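You operate a simulated robot arm through the tools that you are given. There is no shell and no other tool. Be economical: measure what you need, move in short steps, check, and stop when the job is done.

The job below is to be done with a simulated two-armed robot. You get a single attempt, and the scene is never put back.

Task
On the top of the long table, fold the travel towel in half.

The check looks at the end state, three seconds after you hand in, the way a careful person would. Anything else that was tipped, shoved, dropped, spilled or broken makes it a failure. Flat cloth is picked up by pressing the open fingertips on it (5 to 10 N) and closing them slowly along it; thin cloth reads only 2 to 8 mm in the jaws.

Robot
Two 7-joint arms with two-finger parallel grippers on one trunk, on a base that drives. Base frame: it is fixed to the floor where the robot stands at the start and does not move with it; the origin is under the middle of the robot, x ahead of it, y to its left, z up; the surface under the hand at the start is at about z = 800. Lengths are in mm, angles in rad, forces in N, time in s.
The left shoulder is at the start at [71, 156, 1055], the right one opposite. Places, roughly: top of the long table [700, 400, 800]. Payload 3.91 kg a hand.
Tool frame (each hand has its own): the origin (TCP) lies between the finger pads and is the grasp point; the fingertips stand 30 mm ahead of it; z points along the fingers, y is the line along which they close. The gripper opens to 110 mm. The fingers are 20 mm wide and 10 mm thick; the gripper's body (48 by 112 mm) begins 55 mm behind the TCP.
Orientation is that of the tool frame in the base frame, as [roll, pitch, yaw] about the fixed x, y, z axes, in that order (R = Rz(yaw) Ry(pitch) Rx(roll)). With the fingers straight down and closing along the base's y, the tool's x points along the base's -x, its y along +y and its z along -z.

Tools
- The arms move only by the tool apply_moves. It takes "left_steps", "right_steps" or both (then of equal length, played together; a hand with none holds still); each is a list of rows, each an object of numbers (a shift or turn left out is 0, a gripper value left out holds the last): "dx", "dy", "dz": the shift along the base's x, y, z in units of 20 mm (1.0 is 20 mm); "rx", "ry", "rz": the turn, a rotation vector about the base's x, y, z in units of 6 degrees (1.0 is 6 degrees); "gripper": the gripper command, from -1 (fully open) to 1 (shut), values between in proportion. In form: [{"dx": .., "dy": .., "dz": .., "rx": .., "ry": .., "rz": .., "gripper": ..}, ...]. A call has 1 to 10 rows; each row shifts and turns the commanded pose from where the row before left it. A call with a number of a shift or a turn outside -1 to 1 is refused whole. Each row takes 0.2 s and may step no farther than 50 mm and 0.15 rad from the row before; otherwise, or with a gripper value out of range, the whole call is refused. A pose out of reach is approached as far as the arm can. The call stops where the force on the tool passes 40 N (or 10 N more than at its start, if that is more) or the arm is blocked; 0.2 s more then pass. The fingers move at their own pace (about 108 mm/s each) and stop on an object; they squeeze with about 25 N. The grip force told is the motor's: it shows also when the fingers shut on nothing. Time passes only in rows, and 0.2 s behind the last, so rows that do not move let the fingers close. It gives the time, the measured TCP pose, the force on the tool (base axes), the opening and the grip force at its end, in the units of the frame above (readings bear some noise), with the torque about the TCP (base axes, N m) and any sound that the robot's microphone picked up.
- Cameras (640 x 400 px; columns grow to the right, rows downward): "scene" is now at [135.2, -23, 1288.2]; the picture's right is [-0.27, -0.96, 0.00], its down [-0.41, 0.12, -0.91] and it looks along [0.87, -0.25, -0.43] (base axes); focal length 229 px, centre (320, 200). "left" rides on the left gripper at [72, -17, -104] in its tool frame; the picture's right is [0.23, 0.97, 0.00], its down [-0.76, 0.18, -0.62] and it looks along [-0.61, 0.14, 0.78] (tool axes); focal length 222 px, centre (320, 200). "right" rides on the right gripper at [72, 17, -104] in its tool frame; the picture's right is [-0.23, 0.97, 0.00], its down [-0.76, -0.18, -0.62] and it looks along [-0.61, -0.14, 0.78] (tool axes); focal length 222 px, centre (320, 200). There is no depth. A picture from a camera that has moved, and an enlarged one, comes with that camera's place and axes in the base frame and with its lens. The place of the scene camera against the robot may be out by one fixed shift of up to 18 mm in any direction.
- snapshot(camera): a new picture of that camera. No time passes.
- lift_body(by): slides the trunk up (or, below 0, down) by that many mm; the arms and the scene camera ride with it, the base frame stays. It gives what a move gives, with no picture.
- steer(legs): drives the robot by 1 to 6 legs, each [ahead, left, turn to the left] in mm, mm and rad, along the robot's own axes; the way and the turn of a leg run together, so that a leg with both is an arc; at most 1500 mm and 3.142 rad a leg. The arms and the cameras ride along, it lands a little off, and it stops where it bumps. It gives what a move gives.
- aim_head(pan, tilt): turns the head with the scene camera to pan (to the left, within 1.501 rad either way) and tilt (down, from -0.506 to 1.204), counted from straight ahead of the robot. It gives what a move gives.
- enlarge(camera, box): a new picture of the part [left, top, right, bottom] of that camera's present view, enlarged. No time passes.
- job_done(): hands the job in; it is judged then, once.

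Go step by step. Nothing tells you exact positions but the pictures and the camera data: compare them with the known pose of the tool, close in by small moves and look again before you grip or let go. The budget is 120 turns and 108 pictures, counting those below and the enlarged ones. Unless the task says otherwise, let go and move clear before handing in, and close with one line.

The tools are called after ">>>" as name(argument=value, ...) on one line, values as JSON. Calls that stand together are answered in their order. apply_moves: Moves the arms, as the interface text tells. Its arguments: {"type":"object","properties":{"left_steps":{"type":"array"},"right_steps":{"type":"array"}},"required":[]} The other tools are called the same way: lift_body (by) slides the trunk up or down; steer (legs) drives the base; aim_head (pan, tilt) turns the head that bears the scene camera; snapshot (camera) takes a picture; enlarge (camera, box) takes an enlarged picture of a part of a camera's view; job_done () hands the job in.

At the start:

```text
t: 0.0
left_position: [859.0, 334.3, 1014.0]
left_ee_rot: [3.141, -0.001, 3.142]
left_contact_force: [0.2, -0.5, -0.3]
left_moment: [-0.02, 0.03, 0.01]
left_opening: 110.0
left_grip_force: 0.1
right_position: [653.7, -346.2, 989.6]
right_ee_rot: [-3.141, 0.0, -3.14]
right_contact_force: [-0.6, 0.1, 0.1]
right_moment: [0.0, -0.06, -0.02]
right_opening: 110.1
right_grip_force: 0.1
trunk travel left (down, up): [-500.0, 440.0]
robot x, y, heading: [-1.7, -0.9, 0.001]
head pan, tilt: [-0.276, 0.438]
```

scene: 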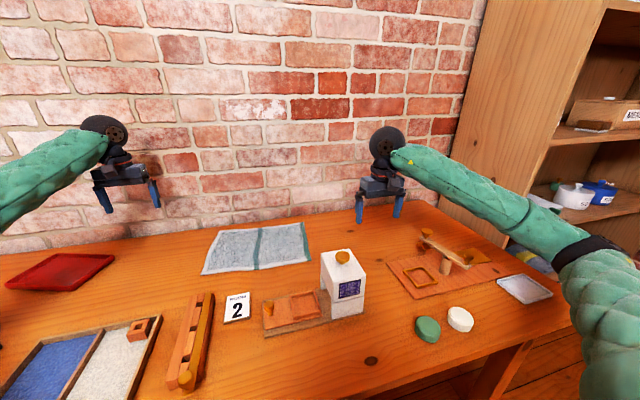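
right: 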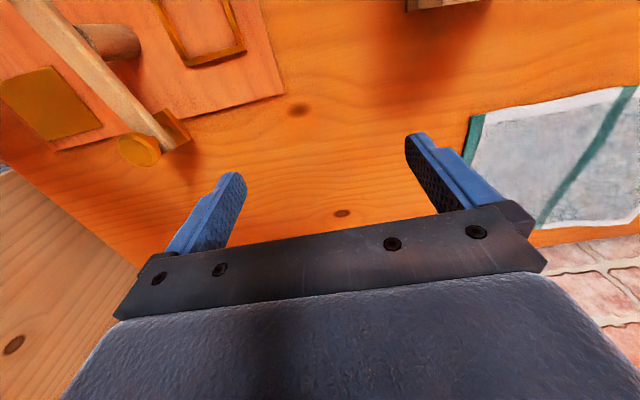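
left: 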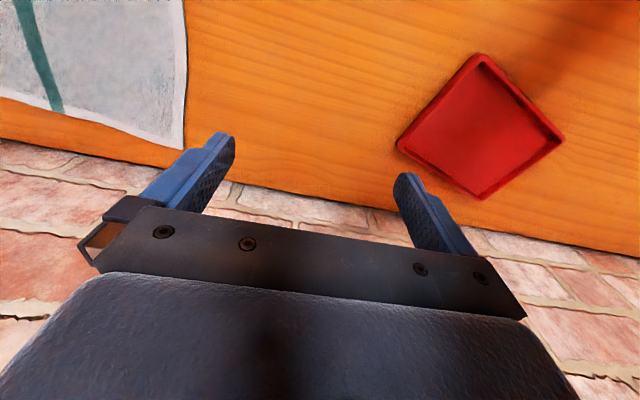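

I see the towel at roughly x 700–950, y −165…+160, with a white box near its near-right corner. I'll take closer looks to measure the corners and the clearances.

>>> enlarge(camera="scene", box=[180, 190, 420, 340])

>>> snapshot(camera="left")

```text
2.67 times, centred on (300, 265) of scene
camera zoom: at [135.2, -23.0, 1288.2], right [-0.27, -0.96, 0.0], down [-0.41, 0.12, -0.91], along [0.87, -0.25, -0.43], focal length 610 px, centre (373, 27)
```

zoom: 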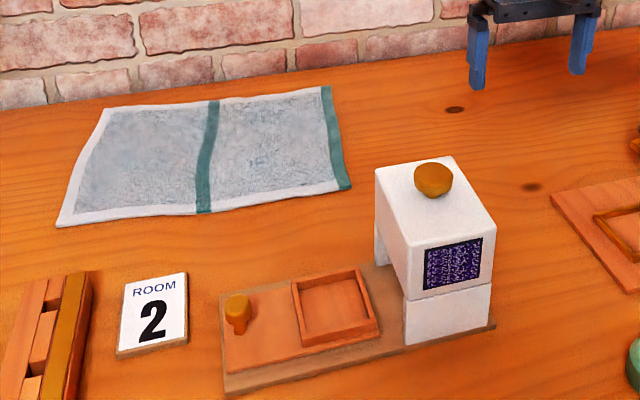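

```text
103 pictures are left
camera left: at [788.3, 318.4, 1117.8], right [-0.23, 0.97, 0.0], down [0.76, 0.18, 0.62], along [0.61, 0.14, -0.78], focal length 222 px, centre (320, 200)
```

left: 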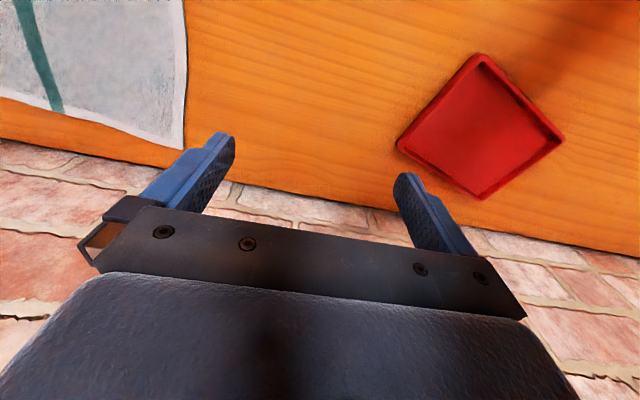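

The towel's far edge is close to the wall, so I'll fold the near edge over to the far edge. I'm moving both hands above the near corners, staying high, with the jaws partly closed.

>>> apply_moves(left_steps=[{"dx": -0.62, "dy": -1, "gripper": 0.27}, {"dx": -0.62, "dy": -1}, {"dx": -0.62, "dy": -1}, {"dx": -0.62, "dy": -1}, {"dx": -0.62, "dy": -1}, {"dx": -0.62, "dy": -1}, {"dx": -0.62, "dy": -1}, {"dx": -0.62, "dy": -1}, {"dx": -0.62, "dy": -1}, {"dx": -0.62, "dy": -1}], right_steps=[{"dx": 1, "dy": 0, "gripper": 0.27}, {"dx": 1, "dy": 1}, {"dx": 1, "dy": 1}, {"dx": 0, "dy": 1}, {"dx": 0, "dy": 1}, {"dx": 0, "dy": 1}, {"dx": 0, "dy": 1}, {"dx": 0, "dy": 1}, {"dx": 0, "dy": 1}, {"dx": 0, "dy": 1}])

>>> aim_head(pan=0.0, tilt=0.6)

>>> snapshot(camera="scene")

>>> snapshot(camera="left")

>>> snapshot(camera="right")

```text
t: 2.2
left_position: [736.3, 135.9, 1014.4]
left_ee_rot: [3.141, -0.001, -3.141]
left_contact_force: [0.5, -0.2, 0.3]
left_moment: [0.01, -0.03, 0.0]
left_opening: 40.2
left_grip_force: 0.1
right_position: [712.4, -165.5, 988.7]
right_ee_rot: [-3.141, -0.001, 3.141]
right_contact_force: [0.1, 0.2, -0.1]
right_moment: [-0.03, -0.03, 0.02]
right_opening: 40.3
right_grip_force: 0.2
trunk travel left (down, up): [-500.0, 440.0]
robot x, y, heading: [2.6, 0.3, 0.002]
head pan, tilt: [-0.276, 0.438]
```

```text
t: 3.0
left_position: [735.8, 135.2, 1014.0]
left_ee_rot: [-3.141, 0.0, -3.14]
left_contact_force: [0.4, 0.2, 0.5]
left_moment: [0.03, 0.0, -0.01]
left_opening: 40.2
left_grip_force: 0.0
right_position: [713.3, -166.8, 989.4]
right_ee_rot: [3.141, 0.0, 3.142]
right_contact_force: [0.4, -0.3, 0.3]
right_moment: [0.02, 0.01, 0.0]
right_opening: 40.3
right_grip_force: 0.1
trunk travel left (down, up): [-500.0, 440.0]
robot x, y, heading: [-3.3, -1.1, 0.002]
head pan, tilt: [0.0, 0.6]
```

```text
102 pictures are left
camera scene: at [135.1, 2.1, 1273.5], right [0.0, -1.0, 0.0], down [-0.57, 0.0, -0.82], along [0.82, 0.0, -0.57], focal length 229 px, centre (320, 200)
```

scene: 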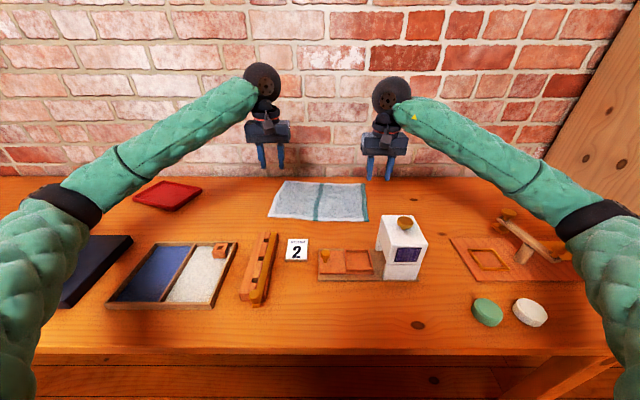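

```text
101 pictures are left
camera left: at [663.7, 118.9, 1117.3], right [-0.23, 0.97, 0.0], down [0.76, 0.18, 0.62], along [0.61, 0.14, -0.78], focal length 222 px, centre (320, 200)
```

left: 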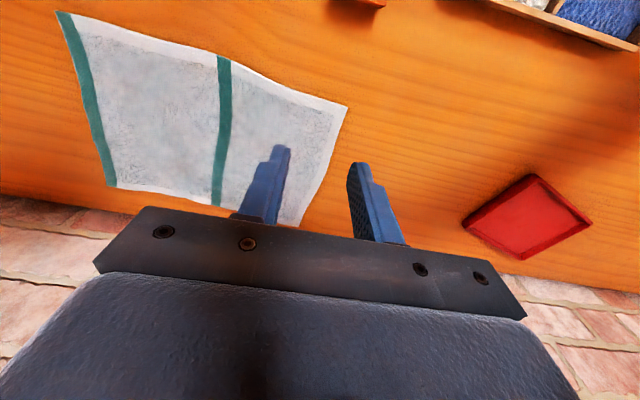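

```text
100 pictures are left
camera right: at [640.5, -149.4, 1092.3], right [0.23, 0.97, 0.0], down [0.76, -0.18, 0.62], along [0.61, -0.14, -0.78], focal length 222 px, centre (320, 200)
```

right: 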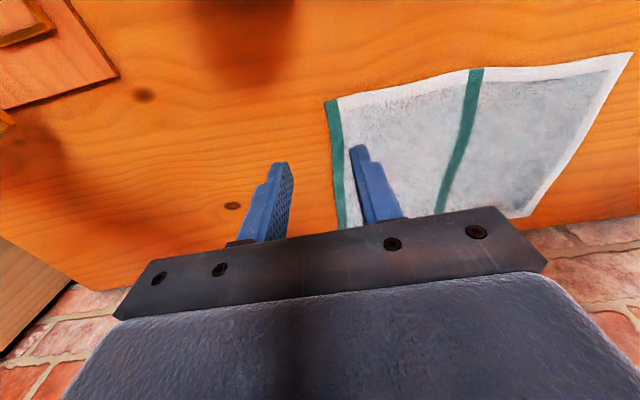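

The hand cameras agree: near corners are at about (744,176) and (720,−161), far corners at (986,150) and (965,−183). I'll tilt the fingers 25° forward and descend to hover over points just inside the near corners.

>>> apply_moves(left_steps=[{"dx": 0.064, "dy": 0.03, "dz": -0.9, "ry": -0.52, "rz": -0.09}, {"dx": 0.064, "dy": 0.03, "dz": -0.9, "ry": -0.52, "rz": -0.09}, {"dx": 0.064, "dy": 0.03, "dz": -0.9, "ry": -0.52, "rz": -0.09}, {"dx": 0.064, "dy": 0.03, "dz": -0.9, "ry": -0.52, "rz": -0.09}, {"dx": 0.064, "dy": 0.03, "dz": -0.9, "ry": -0.52, "rz": -0.09}, {"dx": 0.064, "dy": 0.03, "dz": -0.9, "ry": -0.52, "rz": -0.09}, {"dx": 0.064, "dy": 0.03, "dz": -0.9, "ry": -0.52, "rz": -0.09}, {"dx": 0.064, "dy": 0.03, "dz": -0.9, "ry": -0.52, "rz": -0.09}], right_steps=[{"dx": 0.09, "dy": 0.255, "dz": -0.746, "ry": -0.52, "rz": -0.09}, {"dx": 0.09, "dy": 0.255, "dz": -0.746, "ry": -0.52, "rz": -0.09}, {"dx": 0.09, "dy": 0.255, "dz": -0.746, "ry": -0.52, "rz": -0.09}, {"dx": 0.09, "dy": 0.255, "dz": -0.746, "ry": -0.52, "rz": -0.09}, {"dx": 0.09, "dy": 0.255, "dz": -0.746, "ry": -0.52, "rz": -0.09}, {"dx": 0.09, "dy": 0.255, "dz": -0.746, "ry": -0.52, "rz": -0.09}, {"dx": 0.09, "dy": 0.255, "dz": -0.746, "ry": -0.52, "rz": -0.09}, {"dx": 0.09, "dy": 0.255, "dz": -0.746, "ry": -0.52, "rz": -0.09}])

>>> snapshot(camera="left")

>>> snapshot(camera="right")

>>> enlarge(camera="scene", box=[220, 120, 440, 258])

```text
t: 5.0
left_position: [761.0, 118.8, 917.4]
left_ee_rot: [3.101, 0.489, 3.034]
left_contact_force: [-0.4, 0.2, 0.6]
left_moment: [-0.03, 0.0, 0.01]
left_opening: 40.3
left_grip_force: 0.1
right_position: [727.7, -157.5, 892.2]
right_ee_rot: [3.112, 0.458, 3.015]
right_contact_force: [0.0, 1.0, -0.6]
right_moment: [0.01, 0.0, -0.04]
right_opening: 40.1
right_grip_force: 0.1
trunk travel left (down, up): [-500.0, 440.0]
robot x, y, heading: [14.8, 0.9, -0.037]
head pan, tilt: [0.0, 0.6]
stopped in row 8 (left hand): the arm was blocked; the commanded pose is now the measured one
```

```text
99 pictures are left
camera left: at [647.9, 111.5, 973.8], right [-0.11, 0.99, -0.07], down [0.39, 0.11, 0.91], along [0.91, 0.07, -0.4], focal length 222 px, centre (320, 200)
```

left: 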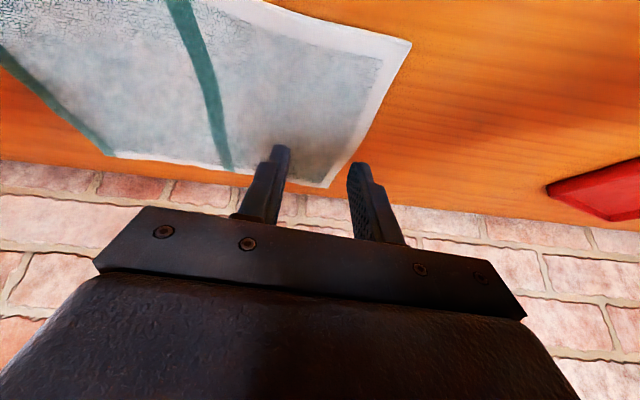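

```text
98 pictures are left
camera right: at [618.6, -131.2, 953.8], right [0.31, 0.94, 0.13], down [0.38, -0.25, 0.89], along [0.87, -0.23, -0.44], focal length 222 px, centre (320, 200)
```

right: 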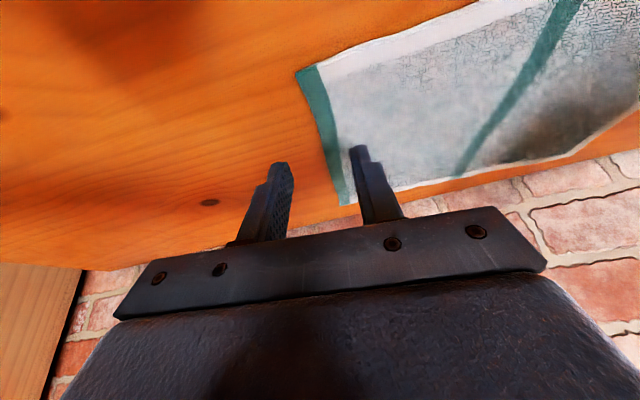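

```text
2.90 times, centred on (330, 189) of scene
camera zoom: at [129.8, -16.9, 1282.9], right [-0.03, -1.0, -0.01], down [-0.55, 0.03, -0.83], along [0.83, -0.02, -0.55], focal length 663 px, centre (291, 232)
```

zoom: 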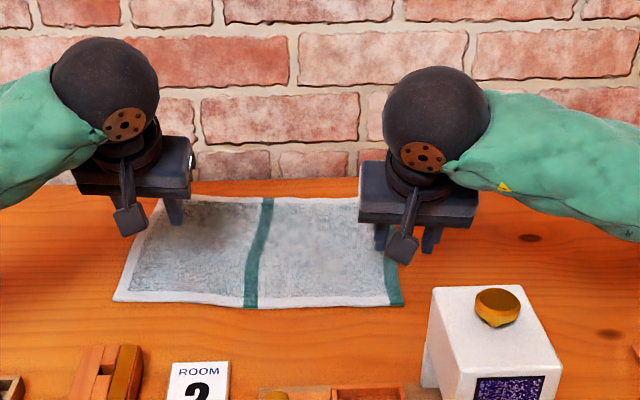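

The left arm was blocked and the base shifted slightly, so some part of the arm touched something. I'll look before doing anything else.

>>> snapshot(camera="scene")

>>> aim_head(pan=0.7, tilt=0.9)

>>> snapshot(camera="scene")

>>> aim_head(pan=-0.7, tilt=0.9)

>>> snapshot(camera="scene")

```text
96 pictures are left
camera scene: at [129.8, -16.9, 1282.9], right [-0.03, -1.0, -0.01], down [-0.55, 0.03, -0.83], along [0.83, -0.02, -0.55], focal length 229 px, centre (320, 200)
```

scene: 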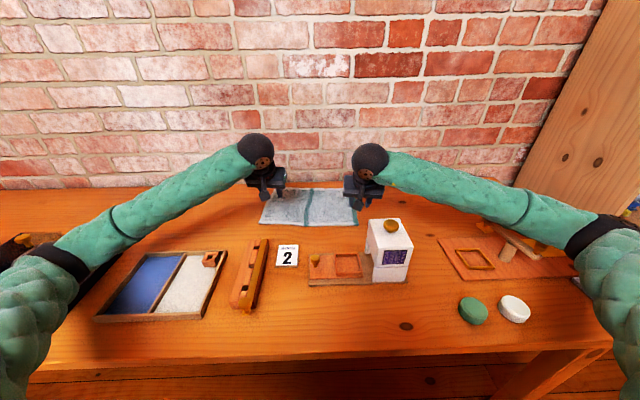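

```text
t: 6.0
left_position: [759.9, 118.1, 915.6]
left_ee_rot: [3.101, 0.484, 3.028]
left_contact_force: [0.8, 0.1, 0.0]
left_moment: [0.01, 0.01, 0.0]
left_opening: 40.1
left_grip_force: 0.0
right_position: [727.8, -158.2, 891.8]
right_ee_rot: [3.112, 0.458, 3.015]
right_contact_force: [0.4, 0.4, 0.1]
right_moment: [-0.01, 0.0, -0.02]
right_opening: 40.2
right_grip_force: 0.0
trunk travel left (down, up): [-500.0, 440.0]
robot x, y, heading: [14.0, 2.7, -0.035]
head pan, tilt: [0.7, 0.901]
```

```text
95 pictures are left
camera scene: at [101.1, 33.4, 1259.3], right [0.62, -0.79, 0.0], down [-0.61, -0.47, -0.64], along [0.5, 0.39, -0.77], focal length 229 px, centre (320, 200)
```

scene: 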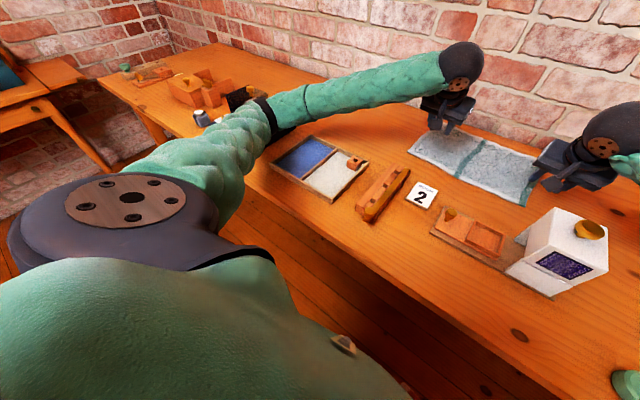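

```text
t: 7.6
left_position: [760.1, 119.4, 918.2]
left_ee_rot: [3.101, 0.488, 3.027]
left_contact_force: [0.4, -0.2, -0.9]
left_moment: [0.0, 0.02, 0.02]
left_opening: 40.2
left_grip_force: 0.0
right_position: [726.0, -157.9, 893.1]
right_ee_rot: [3.113, 0.456, 3.017]
right_contact_force: [0.3, 0.1, 0.2]
right_moment: [0.0, 0.02, 0.01]
right_opening: 40.2
right_grip_force: 0.2
trunk travel left (down, up): [-500.0, 440.0]
robot x, y, heading: [14.2, 1.2, -0.037]
head pan, tilt: [-0.7, 0.901]
```

```text
94 pictures are left
camera scene: at [97.6, -63.5, 1257.7], right [-0.67, -0.74, -0.02], down [-0.57, 0.53, -0.62], along [0.48, -0.41, -0.78], focal length 229 px, centre (320, 200)
```

scene: 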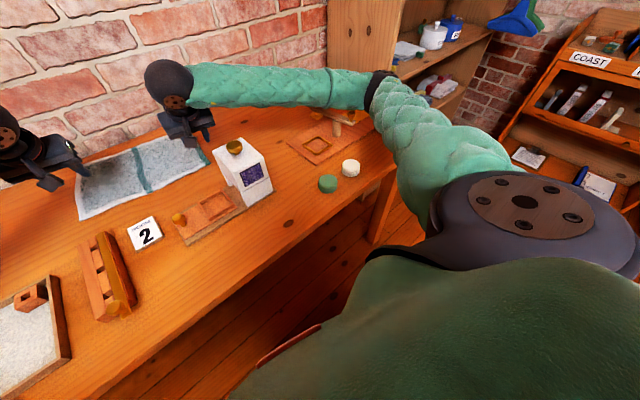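

The left elbow hangs low over the dark item on the table. I'll raise the trunk so both elbows ride higher, then check whether anything was displaced.

>>> lift_body(by=200)

>>> aim_head(pan=0.7, tilt=0.7)

>>> snapshot(camera="scene")

```text
t: 9.8
left_position: [773.1, 132.7, 1086.7]
left_ee_rot: [3.118, 0.46, 3.038]
left_contact_force: [0.3, 0.2, -0.9]
left_moment: [-0.01, 0.03, 0.0]
left_opening: 40.1
left_grip_force: 0.1
right_position: [740.8, -143.9, 1069.5]
right_ee_rot: [3.128, 0.434, 3.028]
right_contact_force: [-0.2, 0.5, -0.2]
right_moment: [0.04, 0.0, 0.01]
right_opening: 40.2
right_grip_force: 0.1
trunk travel left (down, up): [-700.0, 240.0]
robot x, y, heading: [15.9, 4.6, -0.025]
head pan, tilt: [-0.7, 0.901]
```

```text
t: 11.3
left_position: [771.8, 131.7, 1086.0]
left_ee_rot: [3.117, 0.459, 3.038]
left_contact_force: [0.8, 0.1, -0.1]
left_moment: [-0.01, 0.02, 0.01]
left_opening: 40.3
left_grip_force: 0.0
right_position: [741.3, -144.7, 1069.0]
right_ee_rot: [3.126, 0.435, 3.027]
right_contact_force: [0.3, -0.1, 0.8]
right_moment: [-0.02, 0.02, 0.01]
right_opening: 40.2
right_grip_force: 0.2
trunk travel left (down, up): [-700.0, 240.0]
robot x, y, heading: [14.1, 4.0, -0.032]
head pan, tilt: [0.7, 0.7]
```

```text
93 pictures are left
camera scene: at [130.3, 59.2, 1464.9], right [0.62, -0.78, 0.0], down [-0.51, -0.4, -0.76], along [0.6, 0.47, -0.64], focal length 229 px, centre (320, 200)
```

scene: 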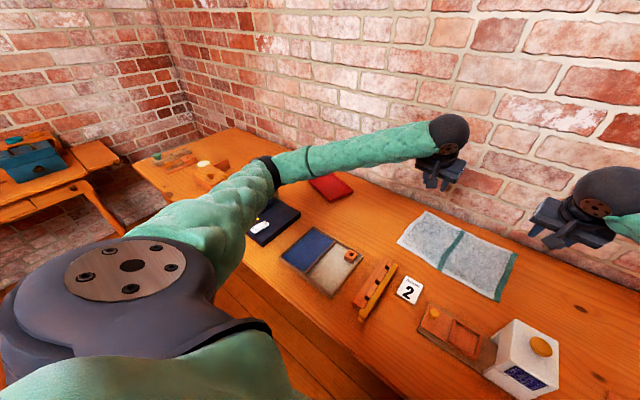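

The dark tray and its item look undisturbed and the elbow is now clear of it. I'll lower the hands again from this higher trunk position, watching the elbow.

>>> apply_moves(left_steps=[{"dx": -0.13, "dy": 0.04, "dz": -1}, {"dx": -0.13, "dy": 0.04, "dz": -1}, {"dx": -0.13, "dy": 0.04, "dz": -1}, {"dx": -0.13, "dy": 0.04, "dz": -1}, {"dx": -0.13, "dy": 0.04, "dz": -1}, {"dx": -0.13, "dy": 0.04, "dz": -1}], right_steps=[{"dx": -0.07, "dy": 0.09, "dz": -1}, {"dx": -0.07, "dy": 0.09, "dz": -1}, {"dx": -0.07, "dy": 0.09, "dz": -1}, {"dx": -0.07, "dy": 0.09, "dz": -1}, {"dx": -0.07, "dy": 0.09, "dz": -1}, {"dx": -0.07, "dy": 0.09, "dz": -1}])

>>> snapshot(camera="scene")

```text
t: 12.7
left_position: [755.9, 137.3, 966.6]
left_ee_rot: [3.117, 0.458, 3.037]
left_contact_force: [-0.2, 0.2, 0.1]
left_moment: [0.01, 0.0, -0.04]
left_opening: 40.1
left_grip_force: 0.0
right_position: [733.5, -133.2, 948.3]
right_ee_rot: [3.129, 0.436, 3.026]
right_contact_force: [0.1, 1.0, -0.2]
right_moment: [-0.01, 0.01, 0.0]
right_opening: 40.5
right_grip_force: 0.1
trunk travel left (down, up): [-700.0, 240.0]
robot x, y, heading: [18.7, 6.6, -0.031]
head pan, tilt: [0.7, 0.7]
```

```text
92 pictures are left
camera scene: at [130.6, 59.3, 1465.0], right [0.62, -0.78, 0.0], down [-0.51, -0.4, -0.76], along [0.6, 0.47, -0.64], focal length 229 px, centre (320, 200)
```

scene: 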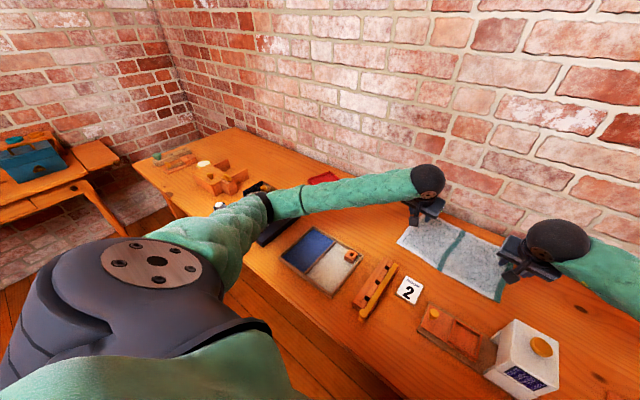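

The elbow should clear the tray by roughly 50 mm even with the hand at table level. I'll continue down to hover at z≈870.

>>> apply_moves(left_steps=[{"dx": -0.1, "dy": 0.03, "dz": -0.96}, {"dx": -0.1, "dy": 0.03, "dz": -0.96}, {"dx": -0.1, "dy": 0.03, "dz": -0.96}, {"dx": -0.1, "dy": 0.03, "dz": -0.96}, {"dx": -0.1, "dy": 0.03, "dz": -0.96}], right_steps=[{"dx": -0.07, "dy": 0.07, "dz": -0.78}, {"dx": -0.07, "dy": 0.07, "dz": -0.78}, {"dx": -0.07, "dy": 0.07, "dz": -0.78}, {"dx": -0.07, "dy": 0.07, "dz": -0.78}, {"dx": -0.07, "dy": 0.07, "dz": -0.78}])

>>> snapshot(camera="scene")

>>> snapshot(camera="left")

>>> snapshot(camera="right")

```text
t: 13.9
left_position: [746.4, 139.1, 871.4]
left_ee_rot: [3.117, 0.459, 3.04]
left_contact_force: [-0.6, 0.2, 0.6]
left_moment: [0.03, -0.02, 0.0]
left_opening: 40.2
left_grip_force: 0.0
right_position: [724.8, -125.5, 871.3]
right_ee_rot: [3.128, 0.433, 3.027]
right_contact_force: [-0.6, -0.1, -0.7]
right_moment: [0.01, 0.02, 0.0]
right_opening: 40.3
right_grip_force: 0.1
trunk travel left (down, up): [-700.0, 240.0]
robot x, y, heading: [19.5, 10.4, -0.032]
head pan, tilt: [0.7, 0.7]
```

```text
91 pictures are left
camera scene: at [130.3, 59.2, 1465.0], right [0.62, -0.78, 0.0], down [-0.51, -0.4, -0.76], along [0.6, 0.47, -0.64], focal length 229 px, centre (320, 200)
```

scene: 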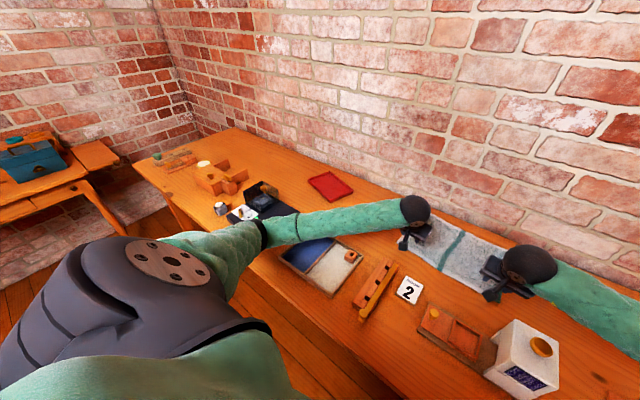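

```text
90 pictures are left
camera left: at [635.8, 132.0, 930.5], right [-0.11, 0.99, -0.08], down [0.42, 0.12, 0.9], along [0.9, 0.07, -0.43], focal length 222 px, centre (320, 200)
```

left: 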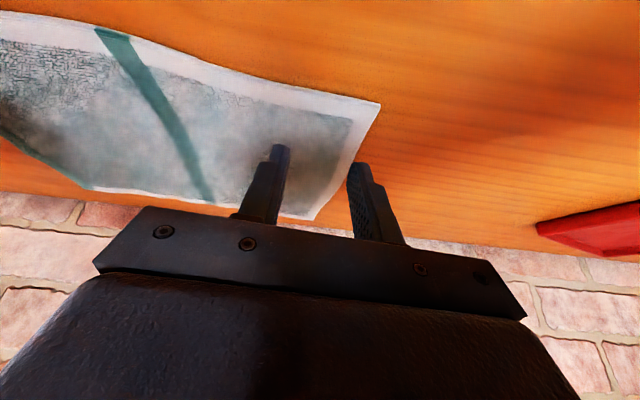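

```text
89 pictures are left
camera right: at [617.9, -98.9, 934.7], right [0.31, 0.94, 0.11], down [0.4, -0.23, 0.88], along [0.86, -0.23, -0.45], focal length 222 px, centre (320, 200)
```

right: 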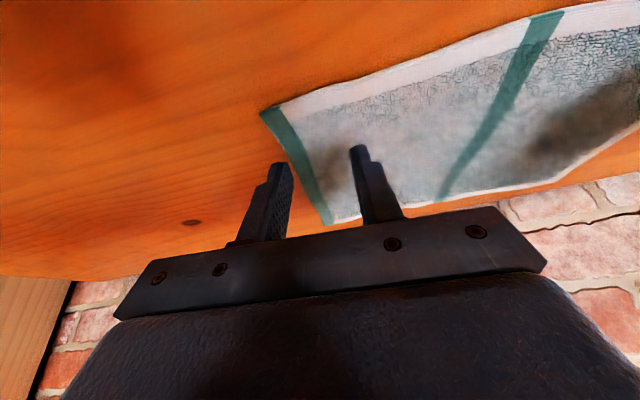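

Corner estimates hold up: grip points are about 8–10 mm inside the near edge. Now I'll lower gently to just above the cloth.

>>> apply_moves(left_steps=[{"dz": -0.6}, {"dz": -0.6}, {"dz": -0.5}, {"dz": -0.15}], right_steps=[{"dz": -0.6}, {"dz": -0.6}, {"dz": -0.5}, {"dz": -0.15}])

```text
t: 14.9
left_position: [748.5, 139.6, 836.8]
left_ee_rot: [3.113, 0.459, 3.037]
left_contact_force: [-0.2, 0.0, 0.0]
left_moment: [0.01, -0.01, 0.02]
left_opening: 40.3
left_grip_force: 0.0
right_position: [726.2, -126.7, 834.9]
right_ee_rot: [3.127, 0.435, 3.026]
right_contact_force: [0.6, 0.4, 1.7]
right_moment: [0.04, -0.03, -0.01]
right_opening: 40.0
right_grip_force: 0.1
trunk travel left (down, up): [-700.0, 240.0]
robot x, y, heading: [16.6, 4.7, -0.032]
head pan, tilt: [0.7, 0.7]
```

>>> apply_moves(left_steps=[{"dz": -0.1}, {"dz": -0.1}], right_steps=[{"dz": -0.05}, {"dz": -0.05}])

```text
t: 15.5
left_position: [751.9, 143.1, 840.8]
left_ee_rot: [3.102, 0.472, 3.036]
left_contact_force: [0.5, -0.5, 0.2]
left_moment: [-0.01, 0.01, 0.02]
left_opening: 40.3
left_grip_force: 0.1
right_position: [725.2, -128.8, 834.7]
right_ee_rot: [3.123, 0.437, 3.026]
right_contact_force: [-0.9, 1.2, 0.5]
right_moment: [-0.02, -0.04, -0.03]
right_opening: 40.1
right_grip_force: 0.2
trunk travel left (down, up): [-700.0, 240.0]
robot x, y, heading: [15.8, 7.1, -0.033]
head pan, tilt: [0.7, 0.7]
```

The left hand isn't descending as commanded, so its elbow may be touching again. I'm looking at it.

>>> snapshot(camera="scene")

>>> enlarge(camera="scene", box=[150, 150, 390, 300])

```text
88 pictures are left
camera scene: at [128.7, 54.6, 1468.3], right [0.62, -0.78, 0.0], down [-0.5, -0.4, -0.77], along [0.6, 0.48, -0.64], focal length 229 px, centre (320, 200)
```

scene: 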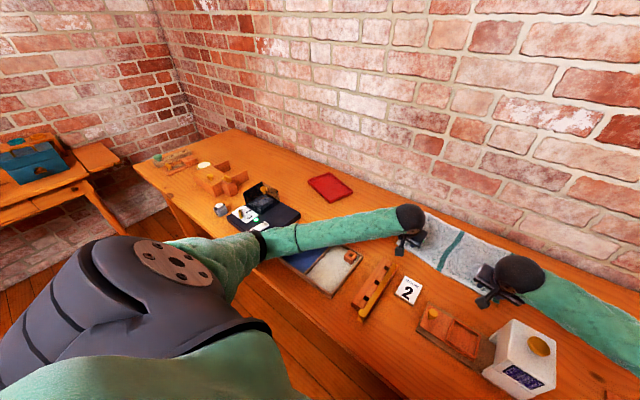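

```text
2.67 times, centred on (270, 225) of scene
camera zoom: at [128.7, 54.6, 1468.3], right [0.62, -0.78, 0.0], down [-0.5, -0.4, -0.77], along [0.6, 0.48, -0.64], focal length 610 px, centre (453, 133)
```

zoom: 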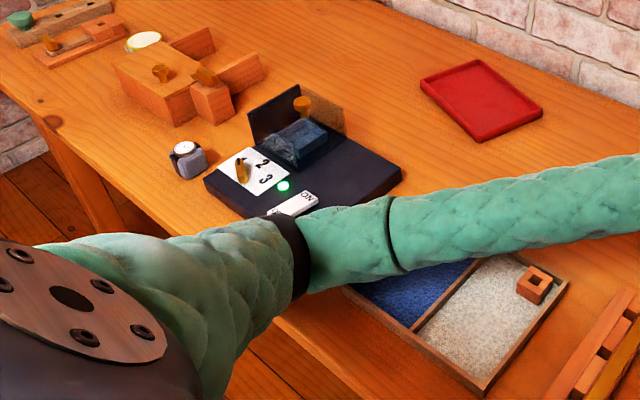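

The elbow sits very low near the sand tray. I'll raise the trunk by 200 more (hands ride up with it), then lower the hands so the elbows stay well clear.

>>> lift_body(by=210)

>>> enlarge(camera="scene", box=[150, 150, 390, 300])

```text
t: 17.7
left_position: [747.4, 139.4, 1039.3]
left_ee_rot: [3.118, 0.458, 3.038]
left_contact_force: [0.0, 0.6, 0.2]
left_moment: [-0.02, 0.01, -0.01]
left_opening: 40.2
left_grip_force: 0.0
right_position: [725.4, -125.8, 1042.6]
right_ee_rot: [3.129, 0.436, 3.026]
right_contact_force: [-0.2, -0.3, 0.2]
right_moment: [0.0, -0.02, -0.01]
right_opening: 40.0
right_grip_force: 0.1
trunk travel left (down, up): [-910.0, 30.0]
robot x, y, heading: [19.1, 5.7, -0.035]
head pan, tilt: [0.7, 0.7]
```

```text
2.67 times, centred on (270, 225) of scene
camera zoom: at [130.4, 59.2, 1674.8], right [0.62, -0.78, 0.0], down [-0.51, -0.4, -0.76], along [0.6, 0.47, -0.64], focal length 610 px, centre (453, 133)
```

zoom: 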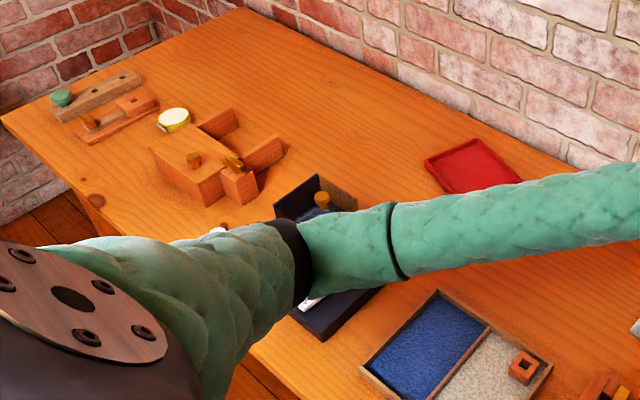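

Nothing appears moved. Lowering the hands 180 mm now from the higher trunk.

>>> apply_moves(left_steps=[{"dz": -1}, {"dz": -1}, {"dz": -1}, {"dz": -1}, {"dz": -1}, {"dz": -1}, {"dz": -1}, {"dz": -1}, {"dz": -1}], right_steps=[{"dz": -1}, {"dz": -1}, {"dz": -1}, {"dz": -1}, {"dz": -1}, {"dz": -1}, {"dz": -1}, {"dz": -1}, {"dz": -1}])

>>> snapshot(camera="scene")

```text
t: 19.7
left_position: [747.0, 138.4, 860.3]
left_ee_rot: [3.117, 0.461, 3.037]
left_contact_force: [0.1, 0.1, 0.2]
left_moment: [0.04, 0.02, -0.01]
left_opening: 40.1
left_grip_force: 0.1
right_position: [725.7, -127.2, 863.3]
right_ee_rot: [3.128, 0.436, 3.027]
right_contact_force: [0.4, 0.2, 0.1]
right_moment: [-0.01, 0.03, -0.02]
right_opening: 40.5
right_grip_force: 0.0
trunk travel left (down, up): [-910.0, 30.0]
robot x, y, heading: [17.4, 8.6, -0.036]
head pan, tilt: [0.7, 0.7]
```

```text
85 pictures are left
camera scene: at [130.5, 59.1, 1675.0], right [0.62, -0.78, 0.0], down [-0.51, -0.4, -0.76], along [0.6, 0.47, -0.64], focal length 229 px, centre (320, 200)
```

scene: 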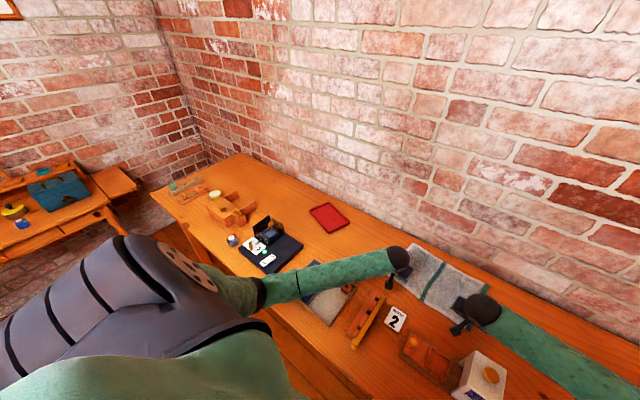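

No contact so far. Continuing down in small steps.

>>> apply_moves(left_steps=[{"dz": -0.5}, {"dz": -0.4}, {"dz": -0.15}, {"dz": -0.1}], right_steps=[{"dz": -0.5}, {"dz": -0.5}, {"dz": -0.3}, {"dz": -0.1}])

```text
t: 20.7
left_position: [746.2, 139.7, 836.7]
left_ee_rot: [3.116, 0.458, 3.039]
left_contact_force: [1.3, -0.3, 0.5]
left_moment: [-0.01, 0.02, -0.03]
left_opening: 40.3
left_grip_force: 0.1
right_position: [725.3, -126.0, 835.1]
right_ee_rot: [3.127, 0.437, 3.026]
right_contact_force: [0.3, -1.3, 2.3]
right_moment: [-0.06, 0.02, 0.03]
right_opening: 40.4
right_grip_force: 0.0
trunk travel left (down, up): [-910.0, 30.0]
robot x, y, heading: [11.9, 5.7, -0.031]
head pan, tilt: [0.7, 0.7]
```

Right fingertips have just touched; the left is about 1–2 mm above. Pressing a little more.

>>> apply_moves(left_steps=[{"dz": -0.1}, {"dz": -0.1}], right_steps=[{"dz": -0.06}, {"dz": -0.06}])

```text
t: 21.3
left_position: [747.7, 138.5, 833.7]
left_ee_rot: [3.119, 0.462, 3.039]
left_contact_force: [0.7, -0.1, 5.9]
left_moment: [-0.08, -0.02, 0.02]
left_opening: 40.4
left_grip_force: 0.0
right_position: [725.6, -125.3, 834.7]
right_ee_rot: [3.126, 0.438, 3.028]
right_contact_force: [1.3, -3.1, 13.2]
right_moment: [-0.28, -0.07, 0.02]
right_opening: 40.3
right_grip_force: 0.5
trunk travel left (down, up): [-910.0, 30.0]
robot x, y, heading: [14.8, 11.1, -0.034]
head pan, tilt: [0.7, 0.7]
```

Left presses at 6 N, right at 13 N; I'll ease the right slightly and close both slowly.

>>> apply_moves(left_steps=[{"dz": -0.03, "gripper": 0.27}, {"gripper": 0.37}, {"gripper": 0.47}, {"gripper": 0.57}, {"gripper": 0.67}, {"gripper": 0.77}, {"gripper": 0.87}, {"gripper": 0.95}, {"gripper": 1}, {"gripper": 1}], right_steps=[{"dz": 0.05, "gripper": 0.27}, {"gripper": 0.37}, {"gripper": 0.47}, {"gripper": 0.57}, {"gripper": 0.67}, {"gripper": 0.77}, {"gripper": 0.87}, {"gripper": 0.95}, {"gripper": 1}, {"gripper": 1}])

>>> snapshot(camera="left")

>>> snapshot(camera="right")

```text
t: 23.5
left_position: [745.8, 139.0, 833.8]
left_ee_rot: [3.117, 0.461, 3.038]
left_contact_force: [0.4, -8.3, 16.9]
left_moment: [-0.28, -0.1, -0.08]
left_opening: 7.5
left_grip_force: 25.0
right_position: [726.1, -125.9, 835.0]
right_ee_rot: [3.127, 0.436, 3.027]
right_contact_force: [-0.1, 5.9, 8.3]
right_moment: [0.15, -0.02, 0.03]
right_opening: 3.4
right_grip_force: 24.9
trunk travel left (down, up): [-910.0, 30.0]
robot x, y, heading: [16.0, 5.4, -0.033]
head pan, tilt: [0.7, 0.7]
```

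```text
84 pictures are left
camera left: at [635.1, 131.4, 892.9], right [-0.11, 0.99, -0.08], down [0.42, 0.12, 0.9], along [0.9, 0.07, -0.43], focal length 222 px, centre (320, 200)
```

left: 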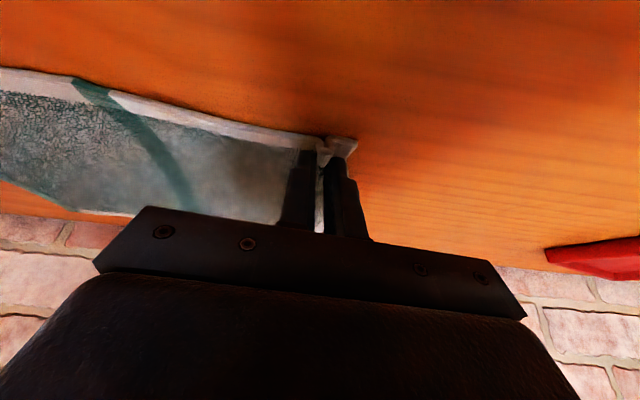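

```text
83 pictures are left
camera right: at [616.8, -98.5, 897.5], right [0.31, 0.94, 0.11], down [0.4, -0.23, 0.88], along [0.86, -0.23, -0.45], focal length 222 px, centre (320, 200)
```

right: 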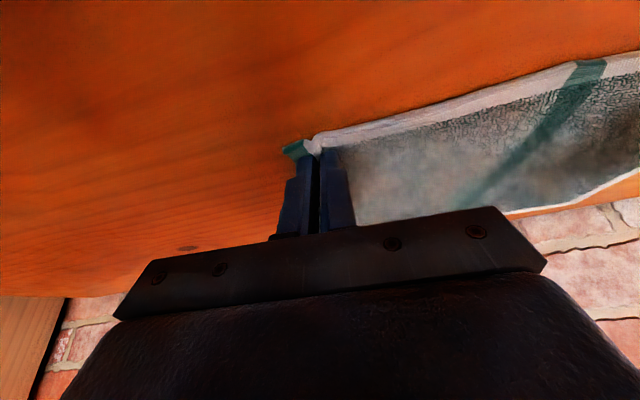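

Both hands hold a small pleat right at the near edge (7.5 and 3.4 mm). Starting the fold arc, with a check partway.

>>> apply_moves(left_steps=[{"dx": 0.075, "dy": -0.0075, "dz": 0.87, "gripper": 1}, {"dx": 0.225, "dy": -0.0225, "dz": 0.86}, {"dx": 0.365, "dy": -0.036, "dz": 0.81}, {"dx": 0.495, "dy": -0.05, "dz": 0.75}, {"dx": 0.615, "dy": -0.06, "dz": 0.665}], right_steps=[{"dx": 0.075, "dy": -0.0075, "dz": 0.87, "gripper": 1}, {"dx": 0.225, "dy": -0.0225, "dz": 0.86}, {"dx": 0.365, "dy": -0.036, "dz": 0.81}, {"dx": 0.495, "dy": -0.05, "dz": 0.75}, {"dx": 0.615, "dy": -0.06, "dz": 0.665}])

>>> aim_head(pan=0.0, tilt=0.75)

>>> enlarge(camera="scene", box=[200, 110, 440, 260])

```text
t: 24.7
left_position: [783.6, 136.5, 911.6]
left_ee_rot: [3.116, 0.459, 3.039]
left_contact_force: [-1.1, -4.9, -1.0]
left_moment: [-0.13, 0.03, -0.02]
left_opening: 6.0
left_grip_force: 25.3
right_position: [761.1, -129.8, 911.9]
right_ee_rot: [3.127, 0.436, 3.027]
right_contact_force: [0.7, 4.6, 0.1]
right_moment: [0.13, -0.03, 0.0]
right_opening: 3.5
right_grip_force: 25.1
trunk travel left (down, up): [-910.0, 30.0]
robot x, y, heading: [20.3, 5.2, -0.028]
head pan, tilt: [0.7, 0.7]
```

```text
t: 25.8
left_position: [783.3, 135.8, 912.5]
left_ee_rot: [3.118, 0.458, 3.038]
left_contact_force: [-0.3, -5.2, -0.2]
left_moment: [-0.14, -0.02, -0.04]
left_opening: 6.4
left_grip_force: 24.9
right_position: [760.9, -130.1, 910.9]
right_ee_rot: [3.127, 0.434, 3.027]
right_contact_force: [-0.3, 4.2, -0.2]
right_moment: [0.18, -0.02, -0.01]
right_opening: 3.4
right_grip_force: 25.1
trunk travel left (down, up): [-910.0, 30.0]
robot x, y, heading: [13.6, 5.3, -0.033]
head pan, tilt: [0.0, 0.75]
```

```text
2.67 times, centred on (320, 185) of scene
camera zoom: at [146.6, 3.9, 1670.6], right [-0.03, -1.0, 0.0], down [-0.68, 0.02, -0.73], along [0.73, -0.02, -0.68], focal length 610 px, centre (320, 240)
```

zoom: 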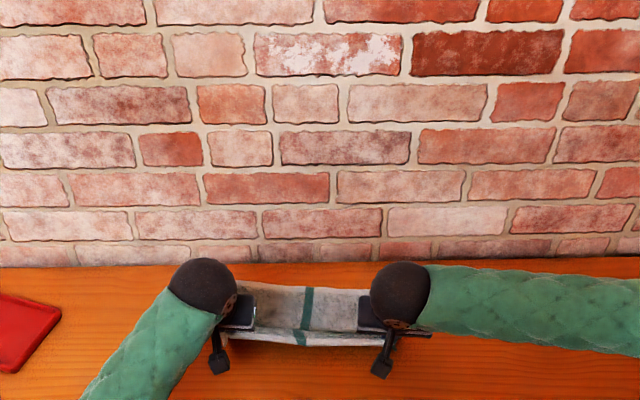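

The grip holds and the cloth is lifting evenly. Continuing the arc to the top.

>>> apply_moves(left_steps=[{"dx": 0.72, "dy": -0.12, "dz": 0.57}, {"dx": 0.81, "dy": -0.13, "dz": 0.46}, {"dx": 0.875, "dy": -0.0875, "dz": 0.335}, {"dx": 0.925, "dy": -0.0925, "dz": 0.205}, {"dx": 0.945, "dy": -0.0945, "dz": 0.065}], right_steps=[{"dx": 0.72, "dy": -0.022, "dz": 0.57}, {"dx": 0.81, "dy": -0.031, "dz": 0.46}, {"dx": 0.875, "dy": -0.0875, "dz": 0.335}, {"dx": 0.925, "dy": -0.0925, "dz": 0.205}, {"dx": 0.945, "dy": -0.0945, "dz": 0.065}])

>>> snapshot(camera="left")

>>> snapshot(camera="scene")

```text
t: 27.0
left_position: [868.9, 125.8, 943.2]
left_ee_rot: [3.117, 0.46, 3.038]
left_contact_force: [-0.5, -2.6, -1.0]
left_moment: [-0.09, -0.01, -0.05]
left_opening: 6.0
left_grip_force: 25.4
right_position: [848.4, -136.3, 943.8]
right_ee_rot: [3.129, 0.437, 3.026]
right_contact_force: [0.7, 1.5, -0.8]
right_moment: [0.05, -0.01, 0.02]
right_opening: 3.2
right_grip_force: 25.7
trunk travel left (down, up): [-910.0, 30.0]
robot x, y, heading: [17.4, 10.7, -0.037]
head pan, tilt: [0.0, 0.75]
```

```text
81 pictures are left
camera left: at [758.2, 117.7, 1002.9], right [-0.11, 0.99, -0.08], down [0.42, 0.12, 0.9], along [0.9, 0.07, -0.43], focal length 222 px, centre (320, 200)
```

left: 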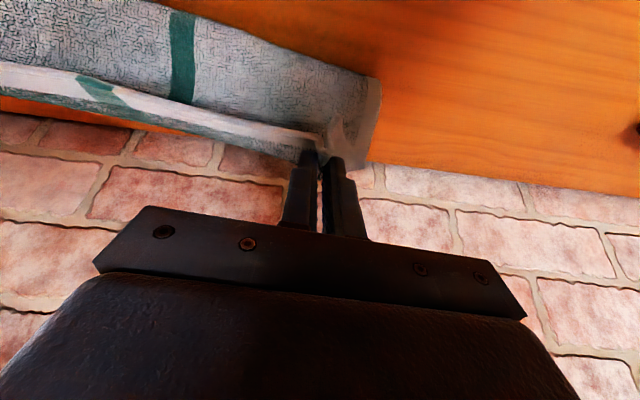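

```text
80 pictures are left
camera scene: at [147.6, 3.6, 1670.5], right [-0.03, -1.0, 0.0], down [-0.68, 0.02, -0.73], along [0.73, -0.02, -0.68], focal length 229 px, centre (320, 200)
```

scene: 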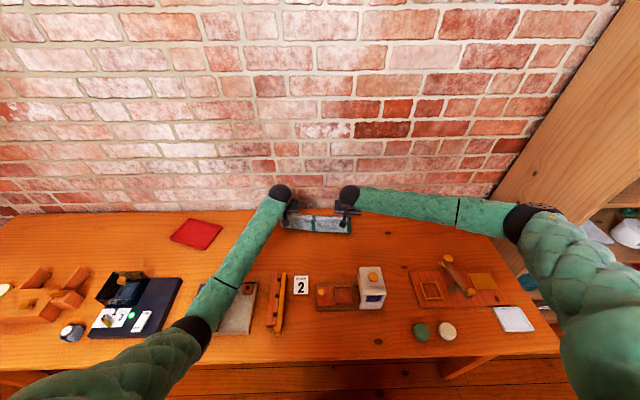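

The cloth hangs cleanly from both hands. Continuing the second half of the arc toward the far edge, first five rows.

>>> apply_moves(left_steps=[{"dx": 0.8, "dy": -0.08, "dz": -0.065}, {"dx": 0.785, "dy": -0.08, "dz": -0.205}, {"dx": 0.745, "dy": -0.075, "dz": -0.335}, {"dx": 0.69, "dy": -0.07, "dz": -0.46}, {"dx": 0.61, "dy": -0.06, "dz": -0.57}], right_steps=[{"dx": 0.8, "dy": -0.08, "dz": -0.065}, {"dx": 0.785, "dy": -0.08, "dz": -0.205}, {"dx": 0.745, "dy": -0.075, "dz": -0.335}, {"dx": 0.69, "dy": -0.07, "dz": -0.46}, {"dx": 0.61, "dy": -0.06, "dz": -0.57}])

>>> snapshot(camera="left")

>>> snapshot(camera="right")

>>> enlarge(camera="scene", box=[240, 150, 400, 250])

```text
t: 28.2
left_position: [941.1, 118.0, 911.7]
left_ee_rot: [3.118, 0.459, 3.038]
left_contact_force: [0.3, -2.7, -0.7]
left_moment: [-0.07, 0.02, 0.0]
left_opening: 5.9
left_grip_force: 25.0
right_position: [919.2, -143.5, 912.0]
right_ee_rot: [3.127, 0.434, 3.027]
right_contact_force: [-0.2, 3.3, -1.0]
right_moment: [0.09, -0.03, -0.01]
right_opening: 3.4
right_grip_force: 25.0
trunk travel left (down, up): [-910.0, 30.0]
robot x, y, heading: [19.6, 8.1, -0.028]
head pan, tilt: [0.0, 0.75]
```

```text
79 pictures are left
camera left: at [830.3, 110.4, 970.3], right [-0.11, 0.99, -0.08], down [0.42, 0.12, 0.9], along [0.9, 0.07, -0.43], focal length 222 px, centre (320, 200)
```

left: 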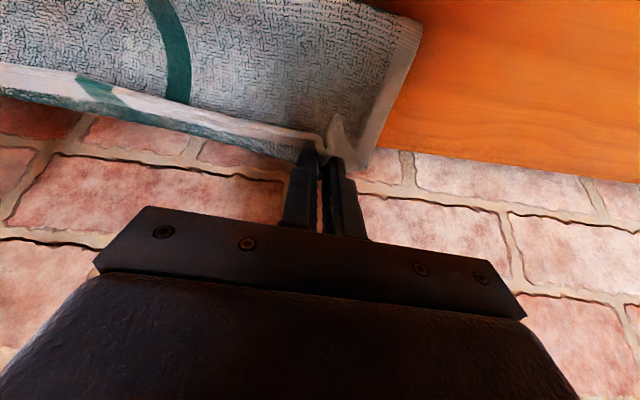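

```text
78 pictures are left
camera right: at [812.3, -116.2, 974.9], right [0.31, 0.94, 0.11], down [0.4, -0.23, 0.88], along [0.86, -0.23, -0.46], focal length 222 px, centre (320, 200)
```

right: 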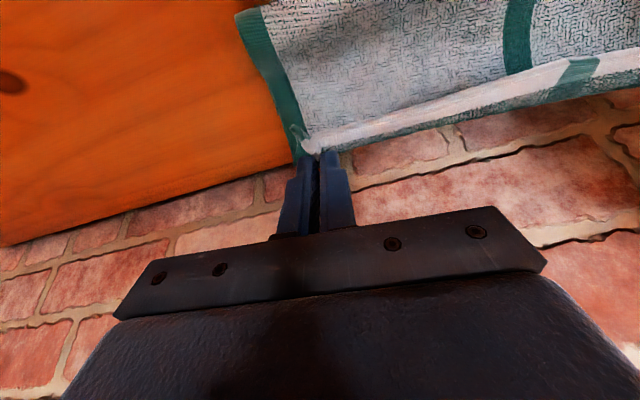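

```text
4.00 times, centred on (320, 200) of scene
camera zoom: at [147.5, 3.9, 1670.6], right [-0.03, -1.0, 0.0], down [-0.68, 0.02, -0.73], along [0.73, -0.02, -0.68], focal length 915 px, centre (320, 200)
```

zoom: 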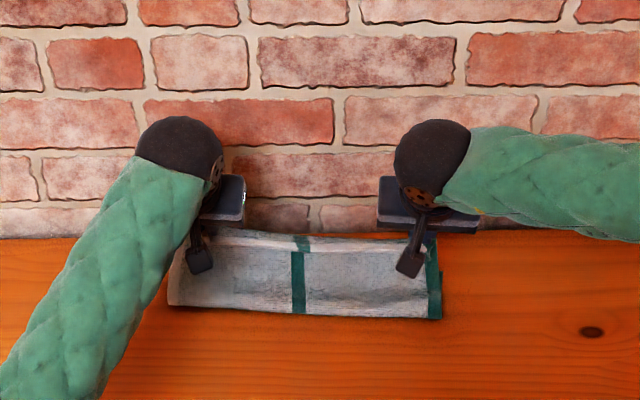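

The fold is going well. Finishing the arc down onto the far edge.

>>> apply_moves(left_steps=[{"dx": 0.52, "dy": -0.05, "dz": -0.665}, {"dx": 0.42, "dy": -0.04, "dz": -0.75}, {"dx": 0.31, "dy": -0.03, "dz": -0.81}, {"dx": 0.19, "dy": -0.02, "dz": -0.8}, {"dx": 0.065, "dz": -0.5}], right_steps=[{"dx": 0.52, "dy": -0.05, "dz": -0.665}, {"dx": 0.42, "dy": -0.04, "dz": -0.75}, {"dx": 0.31, "dy": -0.03, "dz": -0.81}, {"dx": 0.19, "dy": -0.02, "dz": -0.8}, {"dx": 0.065, "dz": -0.5}])

>>> snapshot(camera="left")

>>> snapshot(camera="right")

>>> enlarge(camera="scene", box=[240, 150, 400, 250])

```text
t: 29.4
left_position: [969.9, 115.1, 841.0]
left_ee_rot: [3.117, 0.46, 3.038]
left_contact_force: [1.2, -1.9, 2.9]
left_moment: [-0.05, -0.03, -0.01]
left_opening: 5.7
left_grip_force: 25.1
right_position: [947.9, -145.5, 841.8]
right_ee_rot: [3.129, 0.436, 3.027]
right_contact_force: [0.3, 3.1, 0.7]
right_moment: [0.09, -0.03, -0.03]
right_opening: 3.4
right_grip_force: 25.5
trunk travel left (down, up): [-910.0, 30.0]
robot x, y, heading: [16.0, 6.0, -0.033]
head pan, tilt: [0.0, 0.75]
```

```text
76 pictures are left
camera left: at [859.5, 107.5, 901.0], right [-0.11, 0.99, -0.08], down [0.42, 0.12, 0.9], along [0.9, 0.07, -0.43], focal length 222 px, centre (320, 200)
```

left: 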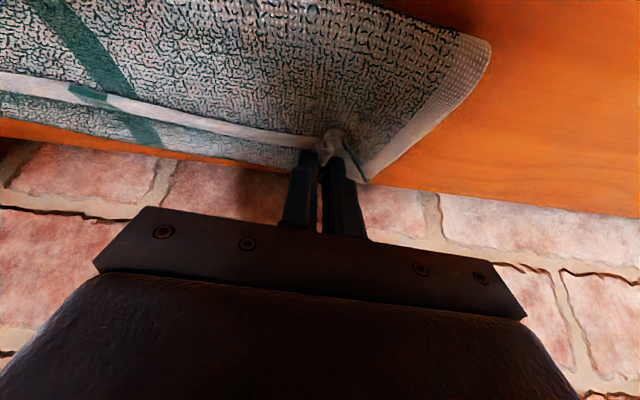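

```text
75 pictures are left
camera right: at [841.8, -118.8, 905.1], right [0.31, 0.94, 0.11], down [0.4, -0.23, 0.88], along [0.86, -0.23, -0.45], focal length 222 px, centre (320, 200)
```

right: 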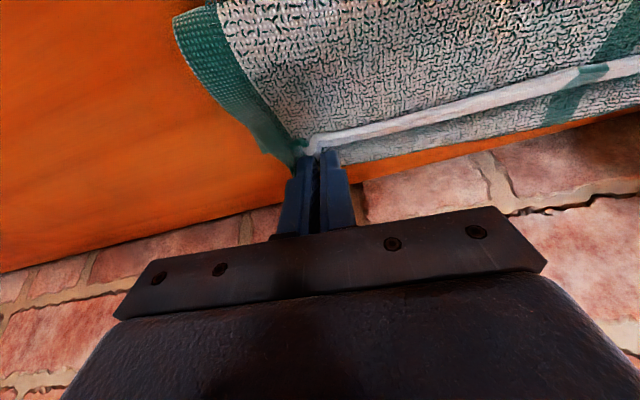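

```text
4.00 times, centred on (320, 200) of scene
camera zoom: at [146.0, 3.8, 1670.8], right [-0.03, -1.0, 0.0], down [-0.68, 0.02, -0.73], along [0.73, -0.02, -0.68], focal length 915 px, centre (320, 200)
```

zoom: 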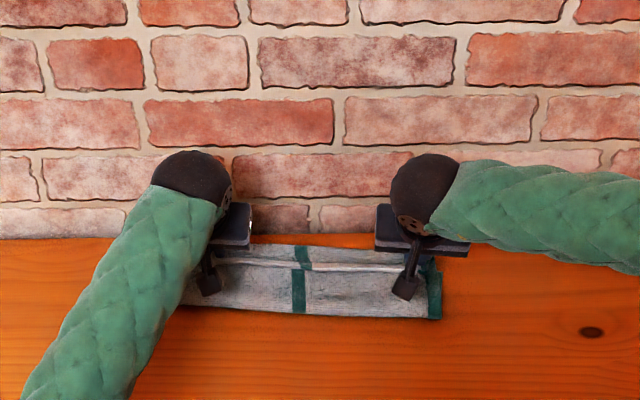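

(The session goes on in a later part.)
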